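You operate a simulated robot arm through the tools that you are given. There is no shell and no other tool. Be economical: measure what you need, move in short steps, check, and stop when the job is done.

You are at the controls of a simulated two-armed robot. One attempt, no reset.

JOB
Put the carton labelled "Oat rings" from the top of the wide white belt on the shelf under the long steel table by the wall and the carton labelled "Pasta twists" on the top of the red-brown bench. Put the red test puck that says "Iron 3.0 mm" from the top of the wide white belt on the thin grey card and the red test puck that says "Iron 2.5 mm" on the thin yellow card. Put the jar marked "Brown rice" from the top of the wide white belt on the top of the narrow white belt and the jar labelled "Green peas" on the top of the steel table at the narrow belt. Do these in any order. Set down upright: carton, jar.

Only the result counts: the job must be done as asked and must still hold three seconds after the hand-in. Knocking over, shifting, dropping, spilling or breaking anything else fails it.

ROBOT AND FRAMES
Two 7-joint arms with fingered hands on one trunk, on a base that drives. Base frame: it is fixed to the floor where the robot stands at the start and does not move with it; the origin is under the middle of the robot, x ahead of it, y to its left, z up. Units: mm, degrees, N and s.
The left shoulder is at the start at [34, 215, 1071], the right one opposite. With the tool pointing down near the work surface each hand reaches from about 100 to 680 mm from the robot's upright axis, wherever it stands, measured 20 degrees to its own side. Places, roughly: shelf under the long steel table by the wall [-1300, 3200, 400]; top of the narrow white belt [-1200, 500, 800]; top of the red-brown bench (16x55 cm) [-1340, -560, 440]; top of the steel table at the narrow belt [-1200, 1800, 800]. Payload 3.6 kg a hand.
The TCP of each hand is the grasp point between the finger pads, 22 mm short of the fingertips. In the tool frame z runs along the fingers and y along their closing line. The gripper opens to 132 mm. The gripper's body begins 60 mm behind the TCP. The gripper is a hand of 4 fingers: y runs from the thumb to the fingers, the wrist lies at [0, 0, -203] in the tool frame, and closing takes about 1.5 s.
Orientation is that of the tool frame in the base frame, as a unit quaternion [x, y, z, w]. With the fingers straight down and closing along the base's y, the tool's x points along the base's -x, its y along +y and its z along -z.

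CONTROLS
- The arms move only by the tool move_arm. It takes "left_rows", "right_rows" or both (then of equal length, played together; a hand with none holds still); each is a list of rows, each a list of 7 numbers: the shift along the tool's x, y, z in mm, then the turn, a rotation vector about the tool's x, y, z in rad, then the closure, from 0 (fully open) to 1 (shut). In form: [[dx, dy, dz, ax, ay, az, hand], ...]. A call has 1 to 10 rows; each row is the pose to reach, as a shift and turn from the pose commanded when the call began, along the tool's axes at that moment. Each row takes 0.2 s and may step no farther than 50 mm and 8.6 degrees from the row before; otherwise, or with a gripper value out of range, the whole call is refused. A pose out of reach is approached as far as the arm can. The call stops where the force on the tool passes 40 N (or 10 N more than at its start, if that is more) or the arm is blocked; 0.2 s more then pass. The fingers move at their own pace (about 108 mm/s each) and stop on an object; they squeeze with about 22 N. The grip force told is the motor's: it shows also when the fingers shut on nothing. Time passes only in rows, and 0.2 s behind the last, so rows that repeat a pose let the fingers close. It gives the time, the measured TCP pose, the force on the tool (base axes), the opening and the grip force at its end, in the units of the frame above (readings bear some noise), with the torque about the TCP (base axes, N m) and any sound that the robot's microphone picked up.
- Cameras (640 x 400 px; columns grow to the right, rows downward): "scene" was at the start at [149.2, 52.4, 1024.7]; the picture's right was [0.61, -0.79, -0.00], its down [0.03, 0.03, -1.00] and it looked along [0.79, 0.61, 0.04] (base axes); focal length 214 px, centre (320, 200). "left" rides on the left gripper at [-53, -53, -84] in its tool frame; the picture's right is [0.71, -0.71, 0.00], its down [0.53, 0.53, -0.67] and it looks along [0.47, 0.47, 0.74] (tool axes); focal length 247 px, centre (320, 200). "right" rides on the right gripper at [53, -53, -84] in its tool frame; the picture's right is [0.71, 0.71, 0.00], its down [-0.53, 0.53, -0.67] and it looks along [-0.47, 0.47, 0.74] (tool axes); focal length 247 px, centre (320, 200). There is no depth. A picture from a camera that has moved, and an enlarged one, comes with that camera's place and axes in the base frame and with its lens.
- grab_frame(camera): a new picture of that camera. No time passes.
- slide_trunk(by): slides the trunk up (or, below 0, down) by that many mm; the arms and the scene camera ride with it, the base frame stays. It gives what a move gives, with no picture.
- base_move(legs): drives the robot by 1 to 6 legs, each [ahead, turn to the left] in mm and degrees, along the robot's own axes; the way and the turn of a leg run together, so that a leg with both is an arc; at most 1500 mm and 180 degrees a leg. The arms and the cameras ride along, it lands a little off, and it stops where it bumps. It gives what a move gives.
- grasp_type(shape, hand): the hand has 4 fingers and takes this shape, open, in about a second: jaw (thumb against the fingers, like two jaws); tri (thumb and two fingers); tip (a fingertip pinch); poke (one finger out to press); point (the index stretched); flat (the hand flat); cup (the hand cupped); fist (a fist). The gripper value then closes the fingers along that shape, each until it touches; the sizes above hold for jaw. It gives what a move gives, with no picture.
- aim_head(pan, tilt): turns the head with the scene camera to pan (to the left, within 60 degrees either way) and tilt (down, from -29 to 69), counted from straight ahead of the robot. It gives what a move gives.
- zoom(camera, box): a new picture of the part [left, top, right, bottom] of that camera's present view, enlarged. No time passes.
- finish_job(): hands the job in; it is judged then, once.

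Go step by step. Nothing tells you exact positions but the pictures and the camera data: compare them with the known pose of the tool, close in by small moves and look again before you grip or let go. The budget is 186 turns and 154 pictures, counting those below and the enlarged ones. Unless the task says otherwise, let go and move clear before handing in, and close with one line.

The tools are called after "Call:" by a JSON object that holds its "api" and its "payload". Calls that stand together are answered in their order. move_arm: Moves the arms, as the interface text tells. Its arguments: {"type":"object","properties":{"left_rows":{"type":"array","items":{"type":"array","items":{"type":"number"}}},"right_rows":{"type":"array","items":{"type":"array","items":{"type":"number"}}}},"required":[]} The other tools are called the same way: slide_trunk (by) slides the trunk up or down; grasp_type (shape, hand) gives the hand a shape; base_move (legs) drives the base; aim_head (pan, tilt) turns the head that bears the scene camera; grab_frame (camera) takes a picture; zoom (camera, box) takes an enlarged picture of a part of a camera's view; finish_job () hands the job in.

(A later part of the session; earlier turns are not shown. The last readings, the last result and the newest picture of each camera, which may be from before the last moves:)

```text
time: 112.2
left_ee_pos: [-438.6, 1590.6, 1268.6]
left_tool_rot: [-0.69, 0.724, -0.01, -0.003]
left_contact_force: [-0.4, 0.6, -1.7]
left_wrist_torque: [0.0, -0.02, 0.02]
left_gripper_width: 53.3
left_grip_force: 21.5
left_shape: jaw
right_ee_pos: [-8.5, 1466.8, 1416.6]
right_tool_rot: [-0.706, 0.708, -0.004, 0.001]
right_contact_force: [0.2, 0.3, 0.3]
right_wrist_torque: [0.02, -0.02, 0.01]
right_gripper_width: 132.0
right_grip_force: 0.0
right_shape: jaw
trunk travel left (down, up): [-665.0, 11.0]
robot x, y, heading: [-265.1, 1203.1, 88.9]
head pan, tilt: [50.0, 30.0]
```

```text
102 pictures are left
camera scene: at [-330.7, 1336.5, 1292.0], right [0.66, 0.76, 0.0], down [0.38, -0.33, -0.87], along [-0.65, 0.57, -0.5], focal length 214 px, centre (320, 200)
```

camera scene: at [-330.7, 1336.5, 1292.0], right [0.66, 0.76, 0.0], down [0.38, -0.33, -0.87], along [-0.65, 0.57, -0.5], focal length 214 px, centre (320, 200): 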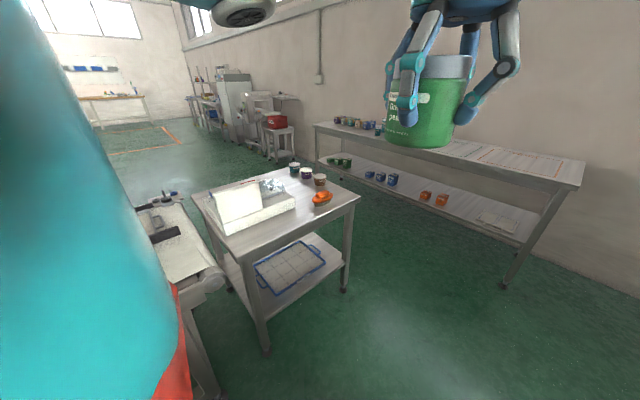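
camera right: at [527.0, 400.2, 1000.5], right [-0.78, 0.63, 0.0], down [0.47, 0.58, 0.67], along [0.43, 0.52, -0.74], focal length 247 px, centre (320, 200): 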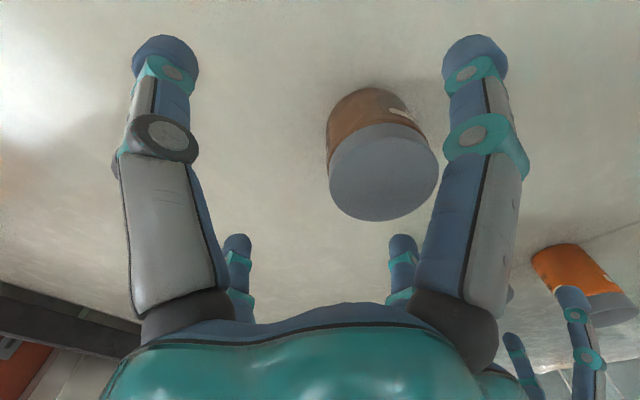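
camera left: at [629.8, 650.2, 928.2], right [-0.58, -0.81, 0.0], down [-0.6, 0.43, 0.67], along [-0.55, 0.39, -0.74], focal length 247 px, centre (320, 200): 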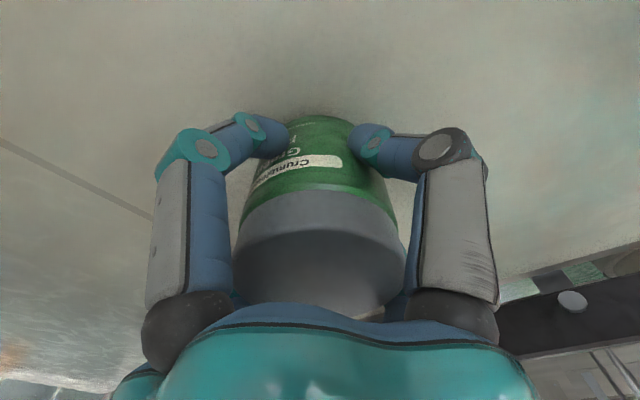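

The table spans x −1480..−845, y 1470..2030, with a free strip at its front edge near (−895,1640). I'll drive on and turn to face it.

Call:
{"api": "base_move", "payload": {"legs": [[570, 0], [0, 20], [0, 18]]}}

Call:
{"api": "base_move", "payload": {"legs": [[0, 20], [0, 18]]}}

Call:
{"api": "base_move", "payload": {"legs": [[0, 16]]}}

Call:
{"api": "aim_head", "payload": {"pan": 15, "tilt": 45}}

Call:
{"api": "grab_frame", "payload": {"camera": "scene"}}

```text
time: 117.6
left_ee_pos: [-630.2, 1967.6, 1269.4]
left_tool_rot: [0.888, -0.46, 0.01, 0.0]
left_contact_force: [0.0, 0.1, -1.5]
left_wrist_torque: [0.04, -0.02, 0.0]
left_gripper_width: 53.3
left_grip_force: 21.7
left_shape: jaw
right_ee_pos: [-215.7, 2134.5, 1416.8]
right_tool_rot: [0.898, -0.439, 0.004, -0.002]
right_contact_force: [-0.2, -0.9, -0.1]
right_wrist_torque: [0.02, 0.02, 0.02]
right_gripper_width: 131.9
right_grip_force: 0.1
right_shape: jaw
trunk travel left (down, up): [-665.0, 11.0]
robot x, y, heading: [-232.3, 1789.2, 127.0]
head pan, tilt: [50.0, 30.0]
```

```text
time: 120.1
left_ee_pos: [-661.5, 1688.3, 1268.9]
left_tool_rot: [0.989, -0.149, 0.009, -0.004]
left_contact_force: [0.0, -0.6, -1.7]
left_wrist_torque: [0.02, -0.01, 0.01]
left_gripper_width: 53.0
left_grip_force: 21.9
left_shape: jaw
right_ee_pos: [-434.7, 2073.3, 1417.2]
right_tool_rot: [0.992, -0.125, 0.002, -0.003]
right_contact_force: [0.3, -0.7, 0.4]
right_wrist_torque: [-0.01, 0.01, -0.01]
right_gripper_width: 131.8
right_grip_force: 0.1
right_shape: jaw
trunk travel left (down, up): [-665.0, 11.0]
robot x, y, heading: [-228.3, 1816.0, 164.9]
head pan, tilt: [50.0, 30.0]
```

```text
time: 121.4
left_ee_pos: [-610.3, 1572.9, 1269.8]
left_tool_rot: [1.0, -0.01, 0.009, -0.005]
left_contact_force: [0.3, -0.9, -2.7]
left_wrist_torque: [0.03, 0.03, 0.0]
left_gripper_width: 53.1
left_grip_force: 21.9
left_shape: jaw
right_ee_pos: [-498.2, 2007.0, 1417.6]
right_tool_rot: [1.0, 0.014, 0.003, -0.003]
right_contact_force: [1.2, 0.9, 0.3]
right_wrist_torque: [-0.01, 0.04, 0.02]
right_gripper_width: 132.3
right_grip_force: 0.1
right_shape: jaw
trunk travel left (down, up): [-665.0, 11.0]
robot x, y, heading: [-232.0, 1831.2, -179.3]
head pan, tilt: [50.0, 30.0]
```

```text
time: 122.4
left_ee_pos: [-610.3, 1573.0, 1271.1]
left_tool_rot: [1.0, -0.01, 0.009, -0.005]
left_contact_force: [0.0, 0.6, -1.4]
left_wrist_torque: [0.03, 0.05, 0.0]
left_gripper_width: 53.2
left_grip_force: 21.8
left_shape: jaw
right_ee_pos: [-499.6, 2005.8, 1418.3]
right_tool_rot: [1.0, 0.014, 0.002, -0.002]
right_contact_force: [0.0, 0.1, -0.2]
right_wrist_torque: [0.02, 0.0, 0.02]
right_gripper_width: 132.1
right_grip_force: 0.0
right_shape: jaw
trunk travel left (down, up): [-665.0, 11.0]
robot x, y, heading: [-223.9, 1825.1, -179.3]
head pan, tilt: [15.0, 45.0]
```

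```text
101 pictures are left
camera scene: at [-382.0, 1803.4, 1269.4], right [-0.27, 0.96, 0.0], down [0.68, 0.19, -0.71], along [-0.68, -0.19, -0.71], focal length 214 px, centre (320, 200)
```

scene: 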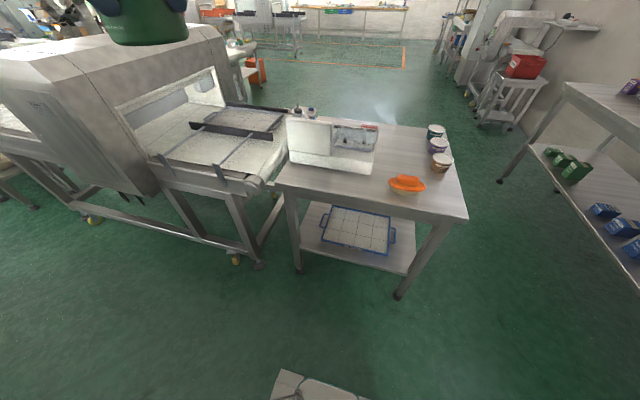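

Facing the table. I'll lower the trunk to get parallax on the table top and a working height.

Call:
{"api": "slide_trunk", "payload": {"by": -240}}

Call:
{"api": "grab_frame", "payload": {"camera": "scene"}}

```text
time: 124.9
left_ee_pos: [-609.8, 1572.8, 1030.0]
left_tool_rot: [1.0, -0.009, 0.009, -0.004]
left_contact_force: [-0.1, -0.2, -2.5]
left_wrist_torque: [0.02, 0.03, -0.03]
left_gripper_width: 53.4
left_grip_force: 22.2
left_shape: jaw
right_ee_pos: [-498.3, 2006.8, 1178.6]
right_tool_rot: [1.0, 0.014, 0.002, -0.003]
right_contact_force: [1.2, 0.1, -0.3]
right_wrist_torque: [-0.03, 0.04, -0.01]
right_gripper_width: 132.0
right_grip_force: 0.0
right_shape: jaw
trunk travel left (down, up): [-425.0, 251.0]
robot x, y, heading: [-230.4, 1826.6, -179.4]
head pan, tilt: [15.0, 45.0]
```

```text
100 pictures are left
camera scene: at [-382.8, 1803.1, 1027.3], right [-0.27, 0.96, 0.0], down [0.68, 0.19, -0.71], along [-0.68, -0.19, -0.71], focal length 214 px, centre (320, 200)
```

scene: 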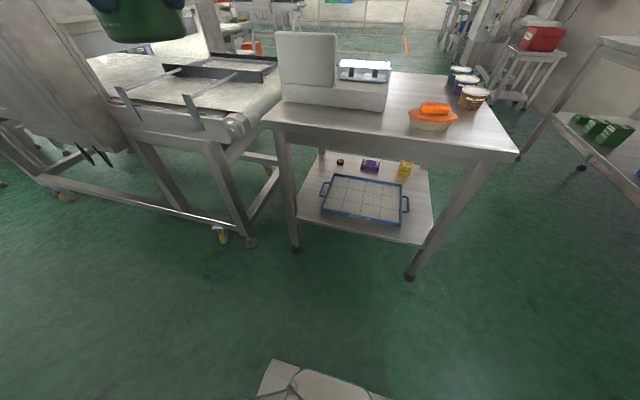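

Parallax gives the table top at z≈715 with its front edge at x≈−985 and the scale front at x≈−1165. The free spot for the jar is about (−1070,1700), so I'll advance 270 mm.

Call:
{"api": "base_move", "payload": {"legs": [[270, 0]]}}

Call:
{"api": "aim_head", "payload": {"pan": 15, "tilt": 55}}

Call:
{"api": "grab_frame", "payload": {"camera": "scene"}}

Call:
{"api": "grab_frame", "payload": {"camera": "left"}}

```text
time: 126.9
left_ee_pos: [-882.8, 1568.9, 1030.5]
left_tool_rot: [1.0, -0.009, 0.01, -0.005]
left_contact_force: [0.2, -0.1, -2.3]
left_wrist_torque: [0.01, 0.02, 0.01]
left_gripper_width: 53.0
left_grip_force: 21.7
left_shape: jaw
right_ee_pos: [-773.2, 2003.0, 1177.9]
right_tool_rot: [1.0, 0.014, 0.004, -0.004]
right_contact_force: [0.0, -0.6, 0.2]
right_wrist_torque: [0.0, -0.03, 0.01]
right_gripper_width: 132.0
right_grip_force: 0.1
right_shape: jaw
trunk travel left (down, up): [-425.0, 251.0]
robot x, y, heading: [-500.0, 1826.9, -179.3]
head pan, tilt: [15.0, 45.0]
```

```text
time: 127.6
left_ee_pos: [-881.0, 1568.9, 1031.3]
left_tool_rot: [1.0, -0.009, 0.009, -0.005]
left_contact_force: [-0.7, 0.4, -2.4]
left_wrist_torque: [0.03, 0.04, -0.02]
left_gripper_width: 53.3
left_grip_force: 22.2
left_shape: jaw
right_ee_pos: [-772.2, 2002.9, 1178.1]
right_tool_rot: [1.0, 0.015, 0.003, -0.003]
right_contact_force: [-0.5, -1.0, -0.1]
right_wrist_torque: [0.0, 0.0, 0.03]
right_gripper_width: 132.2
right_grip_force: 0.1
right_shape: jaw
trunk travel left (down, up): [-425.0, 251.0]
robot x, y, heading: [-495.8, 1823.4, -179.3]
head pan, tilt: [15.0, 55.0]
```

```text
99 pictures are left
camera scene: at [-646.2, 1802.0, 1013.9], right [-0.27, 0.96, 0.0], down [0.79, 0.22, -0.57], along [-0.55, -0.16, -0.82], focal length 214 px, centre (320, 200)
```

scene: 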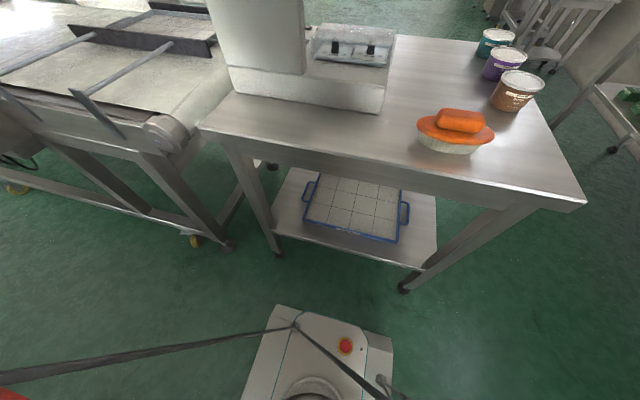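

```text
98 pictures are left
camera left: at [-935.2, 1622.5, 1113.4], right [0.72, 0.69, 0.02], down [0.5, -0.54, 0.67], along [0.48, -0.47, -0.74], focal length 247 px, centre (320, 200)
```

left: 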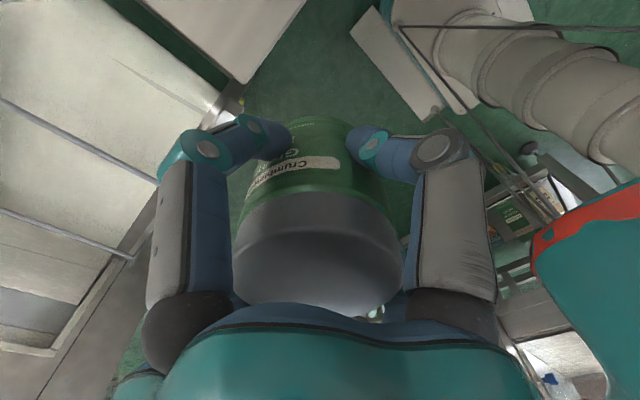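

The hand camera refines it: table top z≈750, front edge x≈−925, scale front x≈−1068 for y<1815, bowl from y≈1890. I'll set the jar at (−1000,1740), lowering in stages.

Call:
{"api": "move_arm", "payload": {"left_rows": [[-25, -34, 0, 0, 0, 0, 1], [-50, -68, 0, 0, 0, 0, 1], [-75, -102, 20, 0, 0, 0, 1], [-97, -136, 55, 0, 0, 0, 1], [-119, -171, 90, 0, 0, 0, 1], [-119, -171, 130, 0, 0, 0, 1]]}}

Call:
{"api": "grab_frame", "payload": {"camera": "scene"}}

Call:
{"api": "grab_frame", "payload": {"camera": "left"}}

```text
refused: row 4 steps farther than a row can; nothing moved
```

```text
97 pictures are left
camera scene: at [-646.2, 1802.0, 1013.9], right [-0.27, 0.96, 0.0], down [0.79, 0.22, -0.57], along [-0.55, -0.16, -0.82], focal length 214 px, centre (320, 200)
```

scene: 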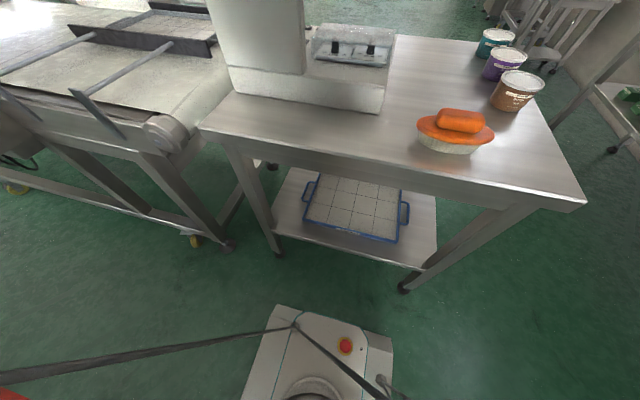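

```text
96 pictures are left
camera left: at [-935.2, 1622.5, 1113.4], right [0.72, 0.69, 0.02], down [0.5, -0.54, 0.67], along [0.48, -0.47, -0.74], focal length 247 px, centre (320, 200)
```

left: 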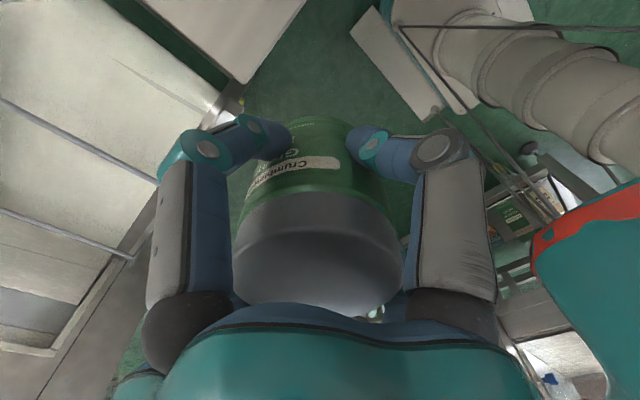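

One row's step was too long, so I'm resending it with smaller steps.

Call:
{"api": "move_arm", "payload": {"left_rows": [[-24, -34, 0, 0, 0, 0, 1], [-48, -68, 0, 0, 0, 0, 1], [-72, -102, 10, 0, 0, 0, 1], [-96, -136, 25, 0, 0, 0, 1], [-119, -171, 45, 0, 0, 0, 1], [-119, -171, 90, 0, 0, 0, 1], [-119, -171, 130, 0, 0, 0, 1]]}}

Call:
{"api": "grab_frame", "payload": {"camera": "scene"}}

Call:
{"api": "grab_frame", "payload": {"camera": "left"}}

```text
time: 129.2
left_ee_pos: [-996.5, 1743.6, 899.2]
left_tool_rot: [1.0, -0.008, 0.009, -0.005]
left_contact_force: [-0.7, 0.7, -2.0]
left_wrist_torque: [-0.03, 0.01, 0.04]
left_gripper_width: 53.0
left_grip_force: 21.7
left_shape: jaw
right_ee_pos: [-772.2, 2002.7, 1178.1]
right_tool_rot: [1.0, 0.015, 0.004, -0.002]
right_contact_force: [-0.6, -0.2, 0.3]
right_wrist_torque: [0.02, 0.01, 0.0]
right_gripper_width: 132.0
right_grip_force: 0.1
right_shape: jaw
trunk travel left (down, up): [-425.0, 251.0]
robot x, y, heading: [-500.5, 1826.7, -179.3]
head pan, tilt: [15.0, 55.0]
```

```text
95 pictures are left
camera scene: at [-646.8, 1802.1, 1013.7], right [-0.27, 0.96, 0.0], down [0.79, 0.22, -0.57], along [-0.55, -0.16, -0.82], focal length 214 px, centre (320, 200)
```

scene: 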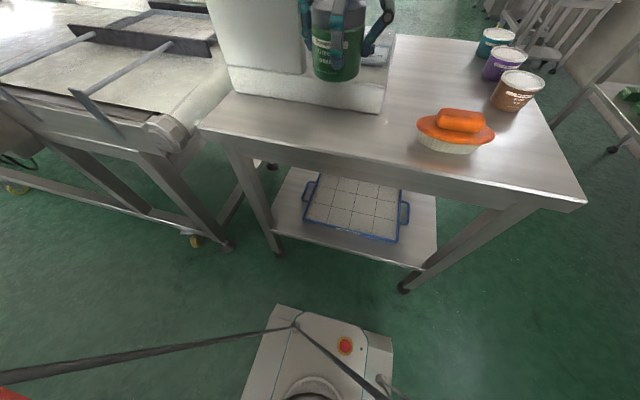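

```text
94 pictures are left
camera left: at [-1050.2, 1796.0, 981.1], right [0.72, 0.69, 0.02], down [0.5, -0.54, 0.67], along [0.48, -0.47, -0.74], focal length 247 px, centre (320, 200)
```

left: 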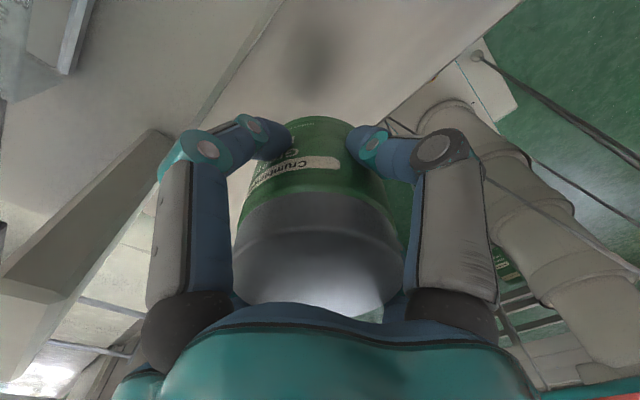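

The jar is centred in the free strip (x −1055..−930). I'm lowering it onto the table.

Call:
{"api": "move_arm", "payload": {"left_rows": [[0, 0, 40, 0, 0, 0, 1], [0, 0, 80, 0, 0, 0, 1], [0, 0, 92, 0, 0, 0, 1], [0, 0, 97, 0, 0, 0, 1], [0, 0, 100, 0, 0, 0, 1]]}}

Call:
{"api": "zoom", "payload": {"camera": "scene", "box": [220, 0, 460, 150]}}

```text
time: 130.4
left_ee_pos: [-995.6, 1744.3, 799.7]
left_tool_rot: [1.0, -0.009, 0.01, -0.005]
left_contact_force: [-0.5, -0.2, -2.4]
left_wrist_torque: [0.05, -0.01, -0.01]
left_gripper_width: 52.9
left_grip_force: 21.7
left_shape: jaw
right_ee_pos: [-771.9, 2002.7, 1177.6]
right_tool_rot: [1.0, 0.016, 0.003, -0.004]
right_contact_force: [0.3, -0.5, -0.3]
right_wrist_torque: [-0.04, 0.02, 0.01]
right_gripper_width: 131.8
right_grip_force: 0.1
right_shape: jaw
trunk travel left (down, up): [-425.0, 251.0]
robot x, y, heading: [-497.1, 1823.1, -179.3]
head pan, tilt: [15.0, 55.0]
```

```text
2.67 times, centred on (340, 75) of scene
camera zoom: at [-646.5, 1802.0, 1013.8], right [-0.27, 0.96, 0.0], down [0.79, 0.22, -0.57], along [-0.55, -0.16, -0.82], focal length 572 px, centre (267, 533)
```

zoom: 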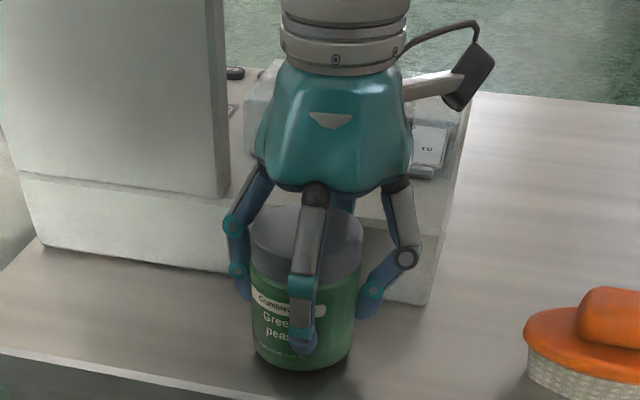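

Label says Green peas; no contact yet. I'll lower by small steps.

Call:
{"api": "move_arm", "payload": {"left_rows": [[0, 0, 2, 0, 0, 0, 1], [0, 0, 4, 0, 0, 0, 1], [0, 0, 5, 0, 0, 0, 1]]}}

```text
time: 131.2
left_ee_pos: [-993.6, 1744.6, 796.0]
left_tool_rot: [1.0, -0.01, 0.009, -0.006]
left_contact_force: [0.0, -0.1, -0.4]
left_wrist_torque: [-0.05, 0.01, -0.01]
left_gripper_width: 53.2
left_grip_force: 21.5
left_shape: jaw
right_ee_pos: [-770.9, 2003.4, 1178.8]
right_tool_rot: [1.0, 0.014, 0.003, -0.004]
right_contact_force: [-0.8, -1.2, 0.1]
right_wrist_torque: [0.0, 0.02, 0.03]
right_gripper_width: 131.9
right_grip_force: 0.0
right_shape: jaw
trunk travel left (down, up): [-425.0, 251.0]
robot x, y, heading: [-502.3, 1825.4, -179.2]
head pan, tilt: [15.0, 55.0]
```

Contact has begun (the weight is off the hand). I'll release partway and rise.

Call:
{"api": "move_arm", "payload": {"left_rows": [[0, 0, 1, 0, 0, 0, 1], [0, 0, 1, 0, 0, 0, 0.5], [0, 0, 1, 0, 0, 0, 0.4], [0, 0, 1, 0, 0, 0, 0.3], [0, 0, 1, 0, 0, 0, 0.3], [0, 0, 1, 0, 0, 0, 0.3]]}}

Call:
{"api": "zoom", "payload": {"camera": "scene", "box": [220, 0, 460, 150]}}

```text
time: 132.6
left_ee_pos: [-992.2, 1744.6, 793.5]
left_tool_rot: [1.0, -0.008, 0.009, -0.006]
left_contact_force: [7.7, -0.6, -1.7]
left_wrist_torque: [-0.02, 0.01, 0.04]
left_gripper_width: 89.8
left_grip_force: 0.0
left_shape: jaw
right_ee_pos: [-770.4, 2003.3, 1180.0]
right_tool_rot: [1.0, 0.014, 0.002, -0.002]
right_contact_force: [-0.2, -0.9, -0.2]
right_wrist_torque: [0.0, -0.01, 0.0]
right_gripper_width: 131.7
right_grip_force: 0.0
right_shape: jaw
trunk travel left (down, up): [-425.0, 251.0]
robot x, y, heading: [-499.0, 1822.6, -179.2]
head pan, tilt: [15.0, 55.0]
```

```text
2.67 times, centred on (340, 75) of scene
camera zoom: at [-645.7, 1802.0, 1013.9], right [-0.27, 0.96, 0.0], down [0.79, 0.22, -0.57], along [-0.55, -0.16, -0.82], focal length 572 px, centre (267, 533)
```

zoom: 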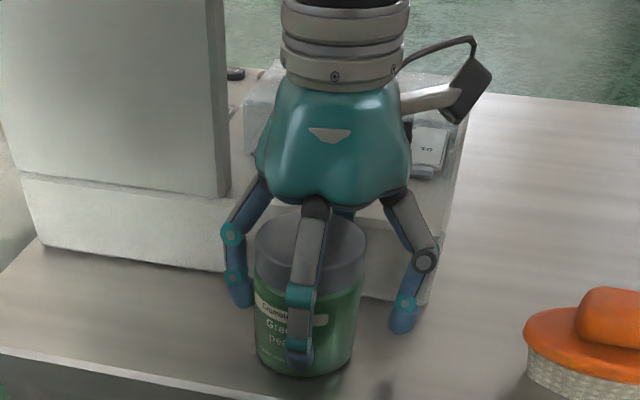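

The rear finger touches the scale lightly, so I'll close a bit, ease toward the table edge, and rise.

Call:
{"api": "move_arm", "payload": {"left_rows": [[2, 0, 0, 0, 0, 0, 0.36], [4, 0, 0, 0, 0, 0, 0.36], [4, 0, -30, 0, 0, 0, 0.36], [4, 0, -70, 0, 0, 0, 0.36], [4, 0, -115, 0, 0, 0, 0.36], [4, 0, -160, 0, 0, 0, 0.36]]}}

Call:
{"api": "zoom", "payload": {"camera": "scene", "box": [200, 0, 480, 175]}}

```text
time: 134.0
left_ee_pos: [-993.2, 1743.7, 954.7]
left_tool_rot: [1.0, -0.008, 0.009, -0.005]
left_contact_force: [-0.4, 0.6, -0.6]
left_wrist_torque: [0.0, 0.02, -0.01]
left_gripper_width: 84.8
left_grip_force: 0.1
left_shape: jaw
right_ee_pos: [-770.5, 2002.3, 1179.5]
right_tool_rot: [1.0, 0.015, 0.002, -0.003]
right_contact_force: [0.6, 0.6, -0.1]
right_wrist_torque: [0.03, 0.0, -0.03]
right_gripper_width: 131.9
right_grip_force: 0.2
right_shape: jaw
trunk travel left (down, up): [-425.0, 251.0]
robot x, y, heading: [-502.2, 1822.7, -179.2]
head pan, tilt: [15.0, 55.0]
```

```text
2.29 times, centred on (340, 88) of scene
camera zoom: at [-646.0, 1802.2, 1013.9], right [-0.27, 0.96, 0.0], down [0.79, 0.22, -0.57], along [-0.55, -0.16, -0.82], focal length 490 px, centre (274, 457)
```

zoom: 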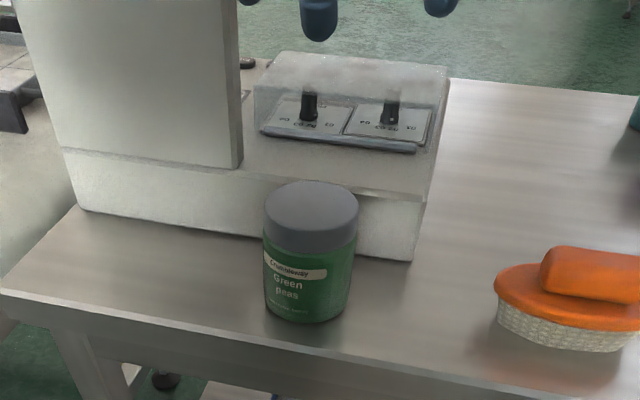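

Green peas stands upright on the table and the scale didn't move. Now I'll retract, back off and return to the wide belt for brown rice and pasta.

Call:
{"api": "move_arm", "payload": {"left_rows": [[35, 30, -15, 0, 0, 0, 0.2], [70, 60, -30, 0, 0, 0, 0], [105, 90, -45, 0, 0, 0, 0], [140, 120, -60, 0, 0, 0, 0], [160, 150, -70, 0, 0, 0, 0]]}}

Call:
{"api": "base_move", "payload": {"legs": [[-270, 0]]}}

Call:
{"api": "slide_trunk", "payload": {"by": 230}}

Call:
{"api": "base_move", "payload": {"legs": [[0, 19], [0, 19]]}}

Call:
{"api": "base_move", "payload": {"legs": [[0, 19], [0, 19]]}}

Call:
{"api": "base_move", "payload": {"legs": [[0, 14]]}}

Call:
{"api": "aim_head", "payload": {"pan": 0, "tilt": 25}}

Call:
{"api": "grab_frame", "payload": {"camera": "scene"}}

```text
time: 135.2
left_ee_pos: [-835.8, 1589.4, 1028.2]
left_tool_rot: [1.0, -0.009, 0.009, -0.006]
left_contact_force: [0.8, -0.2, -0.2]
left_wrist_torque: [-0.04, 0.03, 0.02]
left_gripper_width: 131.8
left_grip_force: 0.1
left_shape: jaw
right_ee_pos: [-770.1, 2002.6, 1179.0]
right_tool_rot: [1.0, 0.015, 0.002, -0.004]
right_contact_force: [0.0, -0.4, 0.1]
right_wrist_torque: [0.0, 0.0, 0.03]
right_gripper_width: 131.8
right_grip_force: 0.1
right_shape: jaw
trunk travel left (down, up): [-425.0, 251.0]
robot x, y, heading: [-500.6, 1825.4, -179.1]
head pan, tilt: [15.0, 55.0]
```

```text
time: 137.1
left_ee_pos: [-565.1, 1594.4, 1026.8]
left_tool_rot: [1.0, -0.01, 0.009, -0.005]
left_contact_force: [-0.2, -0.4, 0.0]
left_wrist_torque: [0.02, 0.0, -0.04]
left_gripper_width: 131.9
left_grip_force: 0.1
left_shape: jaw
right_ee_pos: [-497.6, 2007.9, 1178.4]
right_tool_rot: [1.0, 0.013, 0.002, -0.003]
right_contact_force: [0.5, 0.5, 0.0]
right_wrist_torque: [0.02, 0.02, 0.01]
right_gripper_width: 132.2
right_grip_force: 0.0
right_shape: jaw
trunk travel left (down, up): [-425.0, 251.0]
robot x, y, heading: [-226.3, 1831.0, -179.0]
head pan, tilt: [15.0, 55.0]
```

```text
time: 139.5
left_ee_pos: [-566.5, 1595.9, 1256.8]
left_tool_rot: [1.0, -0.01, 0.009, -0.004]
left_contact_force: [-0.8, -0.1, 0.5]
left_wrist_torque: [-0.01, 0.0, -0.01]
left_gripper_width: 131.7
left_grip_force: 0.1
left_shape: jaw
right_ee_pos: [-498.5, 2006.4, 1408.2]
right_tool_rot: [1.0, 0.013, 0.003, -0.004]
right_contact_force: [-0.3, -0.1, -0.1]
right_wrist_torque: [0.02, 0.01, -0.03]
right_gripper_width: 131.9
right_grip_force: 0.1
right_shape: jaw
trunk travel left (down, up): [-655.0, 21.0]
robot x, y, heading: [-228.7, 1827.2, -179.4]
head pan, tilt: [15.0, 55.0]
```

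```text
time: 142.1
left_ee_pos: [-350.5, 1437.0, 1257.0]
left_tool_rot: [0.949, 0.316, 0.007, -0.007]
left_contact_force: [1.0, 0.7, 0.3]
left_wrist_torque: [-0.04, 0.0, -0.01]
left_gripper_width: 131.6
left_grip_force: 0.0
left_shape: jaw
right_ee_pos: [-550.2, 1802.4, 1408.2]
right_tool_rot: [0.941, 0.339, 0.001, -0.005]
right_contact_force: [0.4, -0.8, 0.5]
right_wrist_torque: [0.0, 0.01, 0.0]
right_gripper_width: 131.8
right_grip_force: 0.2
right_shape: jaw
trunk travel left (down, up): [-655.0, 21.0]
robot x, y, heading: [-243.1, 1847.3, -141.3]
head pan, tilt: [15.0, 55.0]
```

```text
time: 144.6
left_ee_pos: [-73.4, 1455.8, 1256.2]
left_tool_rot: [0.793, 0.609, 0.004, -0.01]
left_contact_force: [-0.1, 0.0, -0.9]
left_wrist_torque: [0.02, -0.01, -0.02]
left_gripper_width: 131.9
left_grip_force: 0.0
left_shape: jaw
right_ee_pos: [-456.5, 1622.5, 1409.9]
right_tool_rot: [0.78, 0.626, 0.0, -0.004]
right_contact_force: [-0.8, 0.1, -0.4]
right_wrist_torque: [0.01, -0.02, 0.0]
right_gripper_width: 131.9
right_grip_force: 0.1
right_shape: jaw
trunk travel left (down, up): [-655.0, 21.0]
robot x, y, heading: [-274.0, 1850.4, -103.5]
head pan, tilt: [15.0, 55.0]
```

```text
time: 145.8
left_ee_pos: [14.9, 1515.2, 1258.1]
left_tool_rot: [0.715, 0.699, 0.003, -0.01]
left_contact_force: [0.7, -0.4, -0.5]
left_wrist_torque: [0.03, 0.01, -0.02]
left_gripper_width: 131.8
left_grip_force: 0.1
left_shape: jaw
right_ee_pos: [-396.2, 1583.8, 1410.1]
right_tool_rot: [0.697, 0.717, 0.0, -0.004]
right_contact_force: [-0.2, 0.6, 0.2]
right_wrist_torque: [0.03, 0.0, -0.01]
right_gripper_width: 132.1
right_grip_force: 0.1
right_shape: jaw
trunk travel left (down, up): [-655.0, 21.0]
robot x, y, heading: [-283.2, 1852.7, -89.3]
head pan, tilt: [15.0, 55.0]
```

```text
time: 146.8
left_ee_pos: [14.5, 1515.4, 1258.2]
left_tool_rot: [0.715, 0.699, 0.003, -0.009]
left_contact_force: [0.2, 0.2, -0.1]
left_wrist_torque: [-0.02, -0.01, 0.0]
left_gripper_width: 132.1
left_grip_force: 0.1
left_shape: jaw
right_ee_pos: [-396.6, 1581.2, 1411.0]
right_tool_rot: [0.698, 0.716, 0.0, -0.004]
right_contact_force: [0.6, -0.3, -0.2]
right_wrist_torque: [0.01, -0.03, 0.04]
right_gripper_width: 132.1
right_grip_force: 0.1
right_shape: jaw
trunk travel left (down, up): [-655.0, 21.0]
robot x, y, heading: [-291.1, 1854.7, -89.7]
head pan, tilt: [0.0, 25.0]
```

```text
90 pictures are left
camera scene: at [-283.0, 1682.3, 1289.8], right [-1.0, -0.01, 0.0], down [0.0, 0.42, -0.91], along [0.01, -0.91, -0.42], focal length 214 px, centre (320, 200)
```

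scene: 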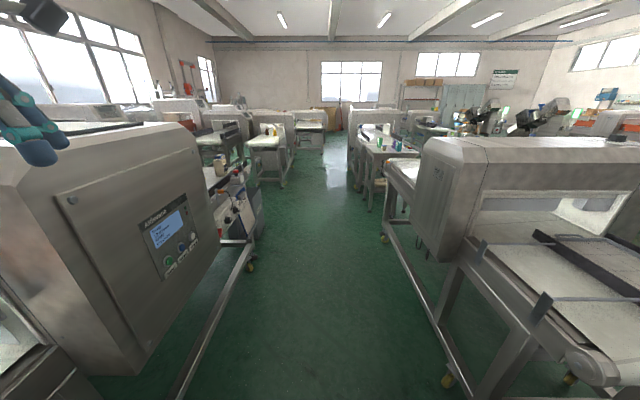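

The aisle is clear. I'll lift and tuck the left hand, drive back south and turn toward the wide belt.

Call:
{"api": "move_arm", "payload": {"left_rows": [[0, -25, -30, 0, 0, 0, 0], [0, -50, -60, 0, 0, 0, 0], [0, -80, -80, 0, 0, 0, 0]]}}

Call:
{"api": "base_move", "payload": {"legs": [[1490, 0]]}}

Call:
{"api": "base_move", "payload": {"legs": [[0, 19], [0, 19]]}}

Call:
{"api": "base_move", "payload": {"legs": [[0, 19], [0, 19]]}}

Call:
{"api": "base_move", "payload": {"legs": [[0, 14]]}}

Call:
{"api": "aim_head", "payload": {"pan": 0, "tilt": 45}}

Call:
{"api": "grab_frame", "payload": {"camera": "scene"}}

```text
time: 147.6
left_ee_pos: [-65.2, 1515.2, 1339.6]
left_tool_rot: [0.715, 0.699, 0.004, -0.009]
left_contact_force: [0.6, 1.3, 0.2]
left_wrist_torque: [0.01, -0.01, -0.01]
left_gripper_width: 131.8
left_grip_force: 0.1
left_shape: jaw
right_ee_pos: [-397.0, 1582.8, 1409.8]
right_tool_rot: [0.697, 0.717, 0.0, -0.004]
right_contact_force: [0.1, 0.1, -0.4]
right_wrist_torque: [-0.03, 0.03, -0.02]
right_gripper_width: 131.8
right_grip_force: 0.0
right_shape: jaw
trunk travel left (down, up): [-655.0, 21.0]
robot x, y, heading: [-284.9, 1851.4, -89.4]
head pan, tilt: [0.0, 25.0]
```

```text
time: 154.9
left_ee_pos: [-46.5, 34.8, 1339.3]
left_tool_rot: [0.713, 0.701, 0.003, -0.009]
left_contact_force: [-0.5, -1.0, -0.1]
left_wrist_torque: [0.06, -0.01, 0.07]
left_gripper_width: 132.1
left_grip_force: 0.0
left_shape: jaw
right_ee_pos: [-380.2, 99.0, 1410.7]
right_tool_rot: [0.697, 0.717, 0.0, -0.005]
right_contact_force: [-0.1, -0.4, 0.2]
right_wrist_torque: [0.0, 0.0, 0.02]
right_gripper_width: 132.0
right_grip_force: 0.0
right_shape: jaw
trunk travel left (down, up): [-655.0, 21.0]
robot x, y, heading: [-266.1, 369.5, -89.5]
head pan, tilt: [0.0, 25.0]
```

```text
time: 157.5
left_ee_pos: [110.1, 242.9, 1341.0]
left_tool_rot: [0.447, 0.895, 0.0, -0.01]
left_contact_force: [0.3, 0.0, -0.2]
left_wrist_torque: [-0.06, 0.02, 0.0]
left_gripper_width: 132.1
left_grip_force: 0.1
left_shape: jaw
right_ee_pos: [-192.6, 89.7, 1411.7]
right_tool_rot: [0.425, 0.905, -0.002, -0.004]
right_contact_force: [0.2, 1.2, -0.7]
right_wrist_torque: [-0.01, 0.0, 0.0]
right_gripper_width: 131.7
right_grip_force: 0.0
right_shape: jaw
trunk travel left (down, up): [-655.0, 21.0]
robot x, y, heading: [-287.2, 350.9, -51.6]
head pan, tilt: [0.0, 25.0]
```

```text
time: 160.0
left_ee_pos: [98.2, 514.5, 1341.0]
left_tool_rot: [0.13, 0.991, -0.004, -0.009]
left_contact_force: [0.5, 0.1, 0.2]
left_wrist_torque: [0.0, 0.03, -0.01]
left_gripper_width: 131.9
left_grip_force: 0.1
left_shape: jaw
right_ee_pos: [-47.7, 208.7, 1411.9]
right_tool_rot: [0.107, 0.994, -0.003, -0.003]
right_contact_force: [0.3, -0.3, 0.5]
right_wrist_torque: [0.01, 0.0, 0.02]
right_gripper_width: 131.9
right_grip_force: 0.1
right_shape: jaw
trunk travel left (down, up): [-655.0, 21.0]
robot x, y, heading: [-294.4, 326.8, -13.6]
head pan, tilt: [0.0, 25.0]
```

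```text
time: 161.3
left_ee_pos: [40.3, 604.7, 1340.4]
left_tool_rot: [0.007, 1.0, -0.005, -0.008]
left_contact_force: [0.5, 0.2, -0.5]
left_wrist_torque: [0.04, -0.02, -0.01]
left_gripper_width: 131.8
left_grip_force: 0.0
left_shape: jaw
right_ee_pos: [-28.0, 272.5, 1411.5]
right_tool_rot: [-0.016, 1.0, -0.004, -0.002]
right_contact_force: [-0.6, 0.2, 0.7]
right_wrist_torque: [0.01, 0.01, -0.01]
right_gripper_width: 132.1
right_grip_force: 0.0
right_shape: jaw
trunk travel left (down, up): [-655.0, 21.0]
robot x, y, heading: [-296.0, 313.8, 0.5]
head pan, tilt: [0.0, 25.0]
```

```text
time: 162.1
left_ee_pos: [40.3, 604.8, 1340.5]
left_tool_rot: [0.007, 1.0, -0.004, -0.009]
left_contact_force: [0.3, -0.7, 0.4]
left_wrist_torque: [0.01, 0.02, 0.0]
left_gripper_width: 132.1
left_grip_force: 0.0
left_shape: jaw
right_ee_pos: [-26.8, 271.1, 1412.7]
right_tool_rot: [-0.016, 1.0, -0.003, -0.003]
right_contact_force: [0.6, 0.3, -1.1]
right_wrist_torque: [0.01, 0.02, 0.03]
right_gripper_width: 131.9
right_grip_force: 0.1
right_shape: jaw
trunk travel left (down, up): [-655.0, 21.0]
robot x, y, heading: [-296.5, 318.4, 0.8]
head pan, tilt: [0.0, 45.0]
```

```text
89 pictures are left
camera scene: at [-136.7, 312.5, 1259.4], right [0.01, -1.0, 0.0], down [-0.71, -0.01, -0.71], along [0.71, 0.01, -0.71], focal length 214 px, centre (320, 200)
```

scene: 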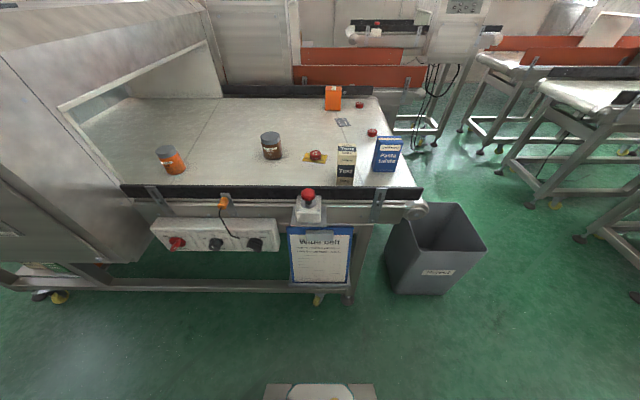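

Well placed. I'll advance 285 mm and lower the trunk.

Call:
{"api": "base_move", "payload": {"legs": [[285, 0]]}}

Call:
{"api": "slide_trunk", "payload": {"by": -220}}

Call:
{"api": "grab_frame", "payload": {"camera": "scene"}}

```text
time: 164.1
left_ee_pos: [327.0, 609.7, 1340.7]
left_tool_rot: [0.005, 1.0, -0.004, -0.01]
left_contact_force: [0.4, 0.1, 0.1]
left_wrist_torque: [0.0, 0.02, -0.01]
left_gripper_width: 131.9
left_grip_force: 0.0
left_shape: jaw
right_ee_pos: [261.4, 276.0, 1412.9]
right_tool_rot: [-0.019, 1.0, -0.003, -0.003]
right_contact_force: [0.1, 1.1, -0.6]
right_wrist_torque: [-0.01, 0.01, -0.02]
right_gripper_width: 132.0
right_grip_force: 0.1
right_shape: jaw
trunk travel left (down, up): [-655.0, 21.0]
robot x, y, heading: [-7.7, 314.0, 1.0]
head pan, tilt: [0.0, 45.0]
```

```text
time: 166.4
left_ee_pos: [323.9, 599.6, 1124.9]
left_tool_rot: [0.006, 1.0, 0.0, -0.007]
left_contact_force: [0.3, 0.7, 0.7]
left_wrist_torque: [0.01, -0.03, 0.02]
left_gripper_width: 131.9
left_grip_force: 0.1
left_shape: jaw
right_ee_pos: [259.7, 265.7, 1193.4]
right_tool_rot: [-0.018, 1.0, 0.002, -0.002]
right_contact_force: [-0.2, -0.4, -0.1]
right_wrist_torque: [-0.02, -0.04, 0.0]
right_gripper_width: 132.0
right_grip_force: 0.0
right_shape: jaw
trunk travel left (down, up): [-435.0, 241.0]
robot x, y, heading: [-5.0, 318.5, 1.1]
head pan, tilt: [0.0, 45.0]
```

```text
88 pictures are left
camera scene: at [149.9, 308.3, 1037.9], right [0.02, -1.0, -0.01], down [-0.71, 0.0, -0.71], along [0.71, 0.02, -0.71], focal length 214 px, centre (320, 200)
```

scene: 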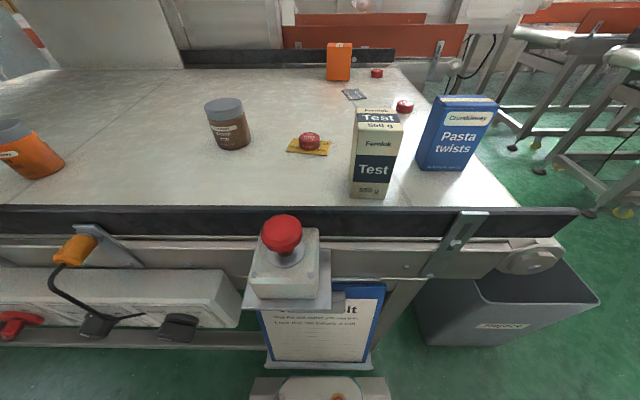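

I'll move the left hand over brown and the right hand over the pasta carton.

Call:
{"api": "move_arm", "payload": {"left_rows": [[-33, -15, 0, 0, 0, 0, 0], [-66, -30, 18, 0, 0, 0, 0], [-99, -45, 36, 0, 0, 0, 0], [-132, -60, 54, 0, 0, 0, 0], [-165, -75, 72, 0, 0, 0, 0], [-198, -90, 92, 0, 0, 0, 0], [-231, -105, 112, 0, 0, 0, 0]], "right_rows": [[-33, -24, 13, 0, 0, 0, 0], [-66, -48, 26, 0, 0, 0, 0], [-99, -72, 40, 0, 0, 0, 0], [-132, -96, 53, 0, 0, 0, 0], [-165, -120, 66, 0, 0, 0, 0], [-198, -145, 80, 0, 0, 0, 0], [-230, -169, 93, 0, 0, 0, 0]]}}

Call:
{"api": "grab_frame", "payload": {"camera": "left"}}

Call:
{"api": "grab_frame", "payload": {"camera": "right"}}

```text
time: 168.0
left_ee_pos: [555.5, 500.5, 1005.3]
left_tool_rot: [0.006, 1.0, -0.005, -0.009]
left_contact_force: [-0.3, 0.7, 1.1]
left_wrist_torque: [0.02, 0.02, -0.05]
left_gripper_width: 132.0
left_grip_force: 0.0
left_shape: jaw
right_ee_pos: [497.7, 113.2, 1098.5]
right_tool_rot: [-0.018, 1.0, -0.003, -0.003]
right_contact_force: [0.3, 0.3, 0.5]
right_wrist_torque: [0.04, 0.02, 0.01]
right_gripper_width: 132.1
right_grip_force: 0.0
right_shape: jaw
trunk travel left (down, up): [-435.0, 241.0]
robot x, y, heading: [-6.8, 316.8, 1.1]
head pan, tilt: [0.0, 45.0]
```

```text
87 pictures are left
camera left: at [610.2, 447.8, 1088.1], right [-0.72, -0.7, 0.02], down [-0.51, 0.54, 0.67], along [-0.48, 0.47, -0.74], focal length 247 px, centre (320, 200)
```

left: 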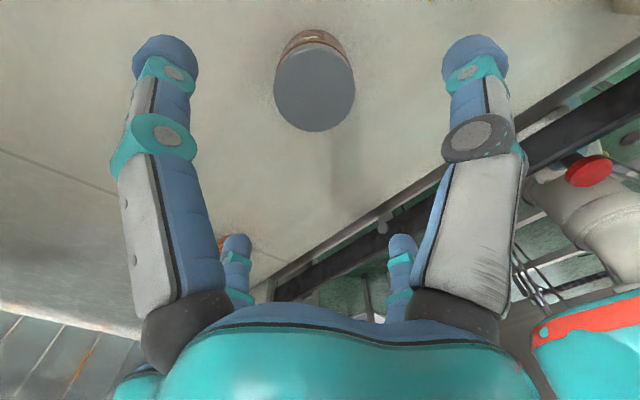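

```text
86 pictures are left
camera right: at [446.9, 58.7, 1182.5], right [-0.73, 0.68, 0.0], down [0.51, 0.55, 0.66], along [0.45, 0.49, -0.75], focal length 247 px, centre (320, 200)
```

right: 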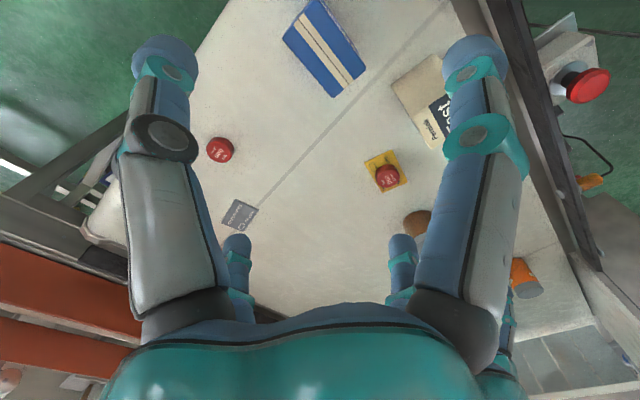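

I'll centre both hands and lower to just above the lids for a check.

Call:
{"api": "move_arm", "payload": {"left_rows": [[-12, -5, 25, -0.01, -0.018, 0, 0], [-12, -5, 50, -0.01, -0.018, 0, 0], [-12, -5, 80, -0.01, -0.018, 0, 0]], "right_rows": [[21, -13, 42, 0, 0, 0.055, 0], [21, -13, 90, 0, 0, 0.055, 0], [21, -13, 138, 0, 0, 0.055, 0]]}}

Call:
{"api": "grab_frame", "payload": {"camera": "left"}}

Call:
{"api": "grab_frame", "payload": {"camera": "right"}}

```text
time: 168.8
left_ee_pos: [563.9, 495.7, 925.6]
left_tool_rot: [0.006, 1.0, 0.0, -0.001]
left_contact_force: [0.2, -0.1, 0.0]
left_wrist_torque: [0.04, 0.05, 0.01]
left_gripper_width: 131.9
left_grip_force: 0.0
left_shape: jaw
right_ee_pos: [477.4, 99.9, 959.9]
right_tool_rot: [0.01, 1.0, -0.002, -0.002]
right_contact_force: [-0.5, -0.6, -1.1]
right_wrist_torque: [-0.03, 0.01, 0.03]
right_gripper_width: 131.9
right_grip_force: 0.1
right_shape: jaw
trunk travel left (down, up): [-435.0, 241.0]
robot x, y, heading: [-7.8, 317.3, 0.9]
head pan, tilt: [0.0, 45.0]
```

```text
85 pictures are left
camera left: at [618.1, 441.6, 1008.8], right [-0.72, -0.7, 0.0], down [-0.52, 0.53, 0.67], along [-0.47, 0.48, -0.74], focal length 247 px, centre (320, 200)
```

left: 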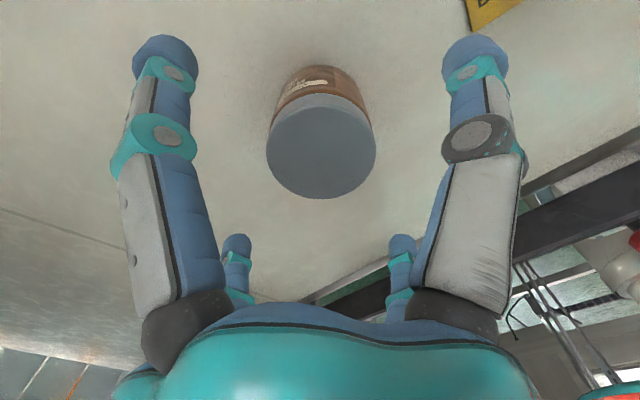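

```text
84 pictures are left
camera right: at [422.3, 47.2, 1044.1], right [-0.69, 0.72, 0.0], down [0.54, 0.52, 0.66], along [0.48, 0.46, -0.75], focal length 247 px, centre (320, 200)
```

right: 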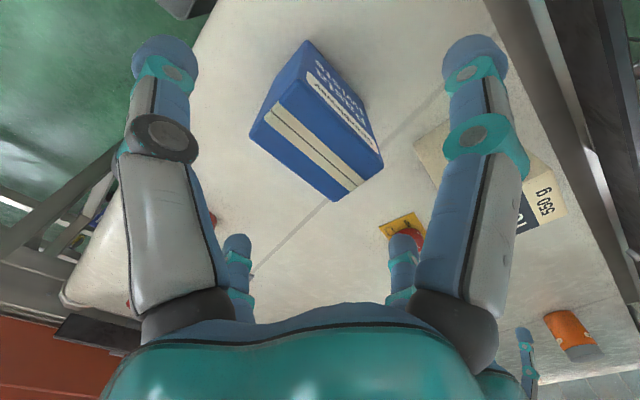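

Both are centred within a few mm, so I'm descending and gripping both.

Call:
{"api": "move_arm", "payload": {"left_rows": [[-2, -3, 40, 0, 0, 0, 0], [-2, -3, 80, 0, 0, 0, 0], [-2, -3, 80, 0, 0, 0, 1], [-2, -3, 80, 0, 0, 0, 1], [-2, -3, 80, 0, 0, 0, 1], [-2, -3, 80, 0, 0, 0, 1], [-2, -3, 80, 0, 0, 0, 1], [-2, -3, 80, 0, 0, 0, 1], [-2, -3, 80, 0, 0, 0, 1], [-2, -3, 80, 0, 0, 0, 1]], "right_rows": [[5, -5, 40, 0, 0, 0, 0], [5, -5, 75, 0, 0, 0, 0], [5, -5, 75, 0, 0, 0, 1], [5, -5, 75, 0, 0, 0, 1], [5, -5, 75, 0, 0, 0, 1], [5, -5, 75, 0, 0, 0, 1], [5, -5, 75, 0, 0, 0, 1], [5, -5, 75, 0, 0, 0, 1], [5, -5, 75, 0, 0, 0, 1], [5, -5, 75, 0, 0, 0, 1]]}}

Call:
{"api": "grab_frame", "payload": {"camera": "scene"}}

```text
time: 171.0
left_ee_pos: [566.0, 492.3, 845.0]
left_tool_rot: [0.005, 1.0, 0.0, 0.0]
left_contact_force: [-0.3, 0.2, -0.1]
left_wrist_torque: [-0.02, 0.0, 0.02]
left_gripper_width: 54.5
left_grip_force: 22.0
left_shape: jaw
right_ee_pos: [470.5, 94.5, 886.3]
right_tool_rot: [0.01, 1.0, -0.004, -0.003]
right_contact_force: [0.2, -0.2, -0.4]
right_wrist_torque: [0.0, 0.04, 0.01]
right_gripper_width: 54.4
right_grip_force: 22.0
right_shape: jaw
trunk travel left (down, up): [-435.0, 241.0]
robot x, y, heading: [-6.8, 315.6, 0.9]
head pan, tilt: [0.0, 45.0]
```

```text
83 pictures are left
camera scene: at [151.9, 316.8, 1037.4], right [0.02, -1.0, 0.0], down [-0.71, -0.01, -0.71], along [0.71, 0.01, -0.71], focal length 214 px, centre (320, 200)
```

scene: 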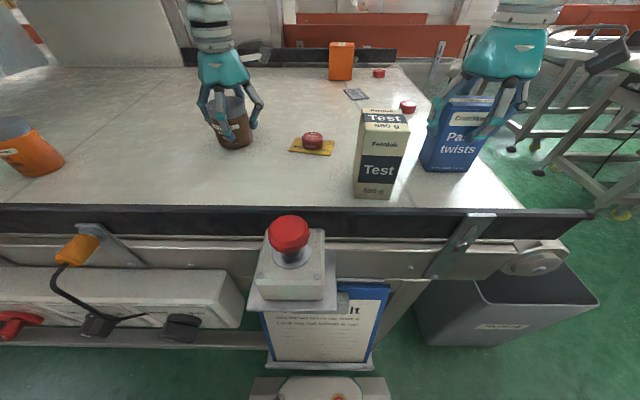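

Both gripped. I'll lift 150 mm and back out.

Call:
{"api": "move_arm", "payload": {"left_rows": [[0, 0, -30, 0, 0, 0, 1], [0, 0, -70, 0, 0, 0, 1], [0, 0, -110, 0, 0, 0, 1], [0, 0, -150, 0, 0, 0, 1]], "right_rows": [[0, 0, -30, 0, 0, 0, 1], [0, 0, -70, 0, 0, 0, 1], [0, 0, -110, 0, 0, 0, 1], [0, 0, -150, 0, 0, 0, 1]]}}

Call:
{"api": "base_move", "payload": {"legs": [[-300, 0]]}}

Call:
{"api": "move_arm", "payload": {"left_rows": [[45, 0, 0, 0, 0, 0, 1], [90, 0, 0, 0, 0, 0, 1], [135, 0, 0, 0, 0, 0, 1], [180, 0, 0, 0, 0, 0, 1]], "right_rows": [[45, 0, 0, 0, 0, 0, 1], [90, 0, 0, 0, 0, 0, 1], [115, 0, 0, 0, 0, 0, 1], [115, 0, 0, 0, 0, 0, 1]]}}

Call:
{"api": "grab_frame", "payload": {"camera": "scene"}}

```text
time: 172.0
left_ee_pos: [566.0, 492.8, 997.0]
left_tool_rot: [0.005, 1.0, 0.0, 0.0]
left_contact_force: [-0.4, -0.5, -1.4]
left_wrist_torque: [-0.02, -0.03, 0.03]
left_gripper_width: 54.8
left_grip_force: 22.1
left_shape: jaw
right_ee_pos: [469.7, 96.8, 1038.3]
right_tool_rot: [0.009, 1.0, -0.003, -0.002]
right_contact_force: [-0.3, 0.2, -2.1]
right_wrist_torque: [0.0, 0.04, -0.01]
right_gripper_width: 54.4
right_grip_force: 22.0
right_shape: jaw
trunk travel left (down, up): [-435.0, 241.0]
robot x, y, heading: [-8.0, 316.7, 0.9]
head pan, tilt: [0.0, 45.0]
```

```text
time: 174.1
left_ee_pos: [260.2, 489.7, 996.1]
left_tool_rot: [0.006, 1.0, -0.001, -0.001]
left_contact_force: [0.1, 0.3, -0.1]
left_wrist_torque: [-0.04, -0.04, 0.02]
left_gripper_width: 54.6
left_grip_force: 21.6
left_shape: jaw
right_ee_pos: [165.4, 91.1, 1037.5]
right_tool_rot: [0.008, 1.0, -0.004, -0.002]
right_contact_force: [-0.6, 0.5, -2.2]
right_wrist_torque: [-0.02, -0.01, -0.02]
right_gripper_width: 54.3
right_grip_force: 22.0
right_shape: jaw
trunk travel left (down, up): [-435.0, 241.0]
robot x, y, heading: [-313.5, 311.4, 1.0]
head pan, tilt: [0.0, 45.0]
```

```text
time: 175.1
left_ee_pos: [80.3, 491.4, 997.7]
left_tool_rot: [0.005, 1.0, 0.0, 0.0]
left_contact_force: [-0.1, 0.4, -1.9]
left_wrist_torque: [-0.03, -0.03, -0.03]
left_gripper_width: 54.3
left_grip_force: 22.0
left_shape: jaw
right_ee_pos: [50.7, 93.0, 1037.8]
right_tool_rot: [0.01, 1.0, -0.003, -0.003]
right_contact_force: [-0.8, 0.7, -2.1]
right_wrist_torque: [-0.01, 0.0, -0.03]
right_gripper_width: 54.3
right_grip_force: 22.2
right_shape: jaw
trunk travel left (down, up): [-435.0, 241.0]
robot x, y, heading: [-309.9, 312.0, 1.0]
head pan, tilt: [0.0, 45.0]
```

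```text
82 pictures are left
camera scene: at [-152.5, 312.2, 1037.5], right [0.02, -1.0, 0.0], down [-0.71, -0.01, -0.71], along [0.71, 0.01, -0.71], focal length 214 px, centre (320, 200)
```

scene: 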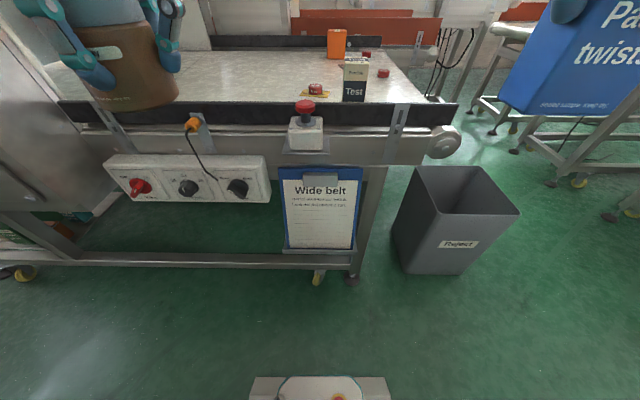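

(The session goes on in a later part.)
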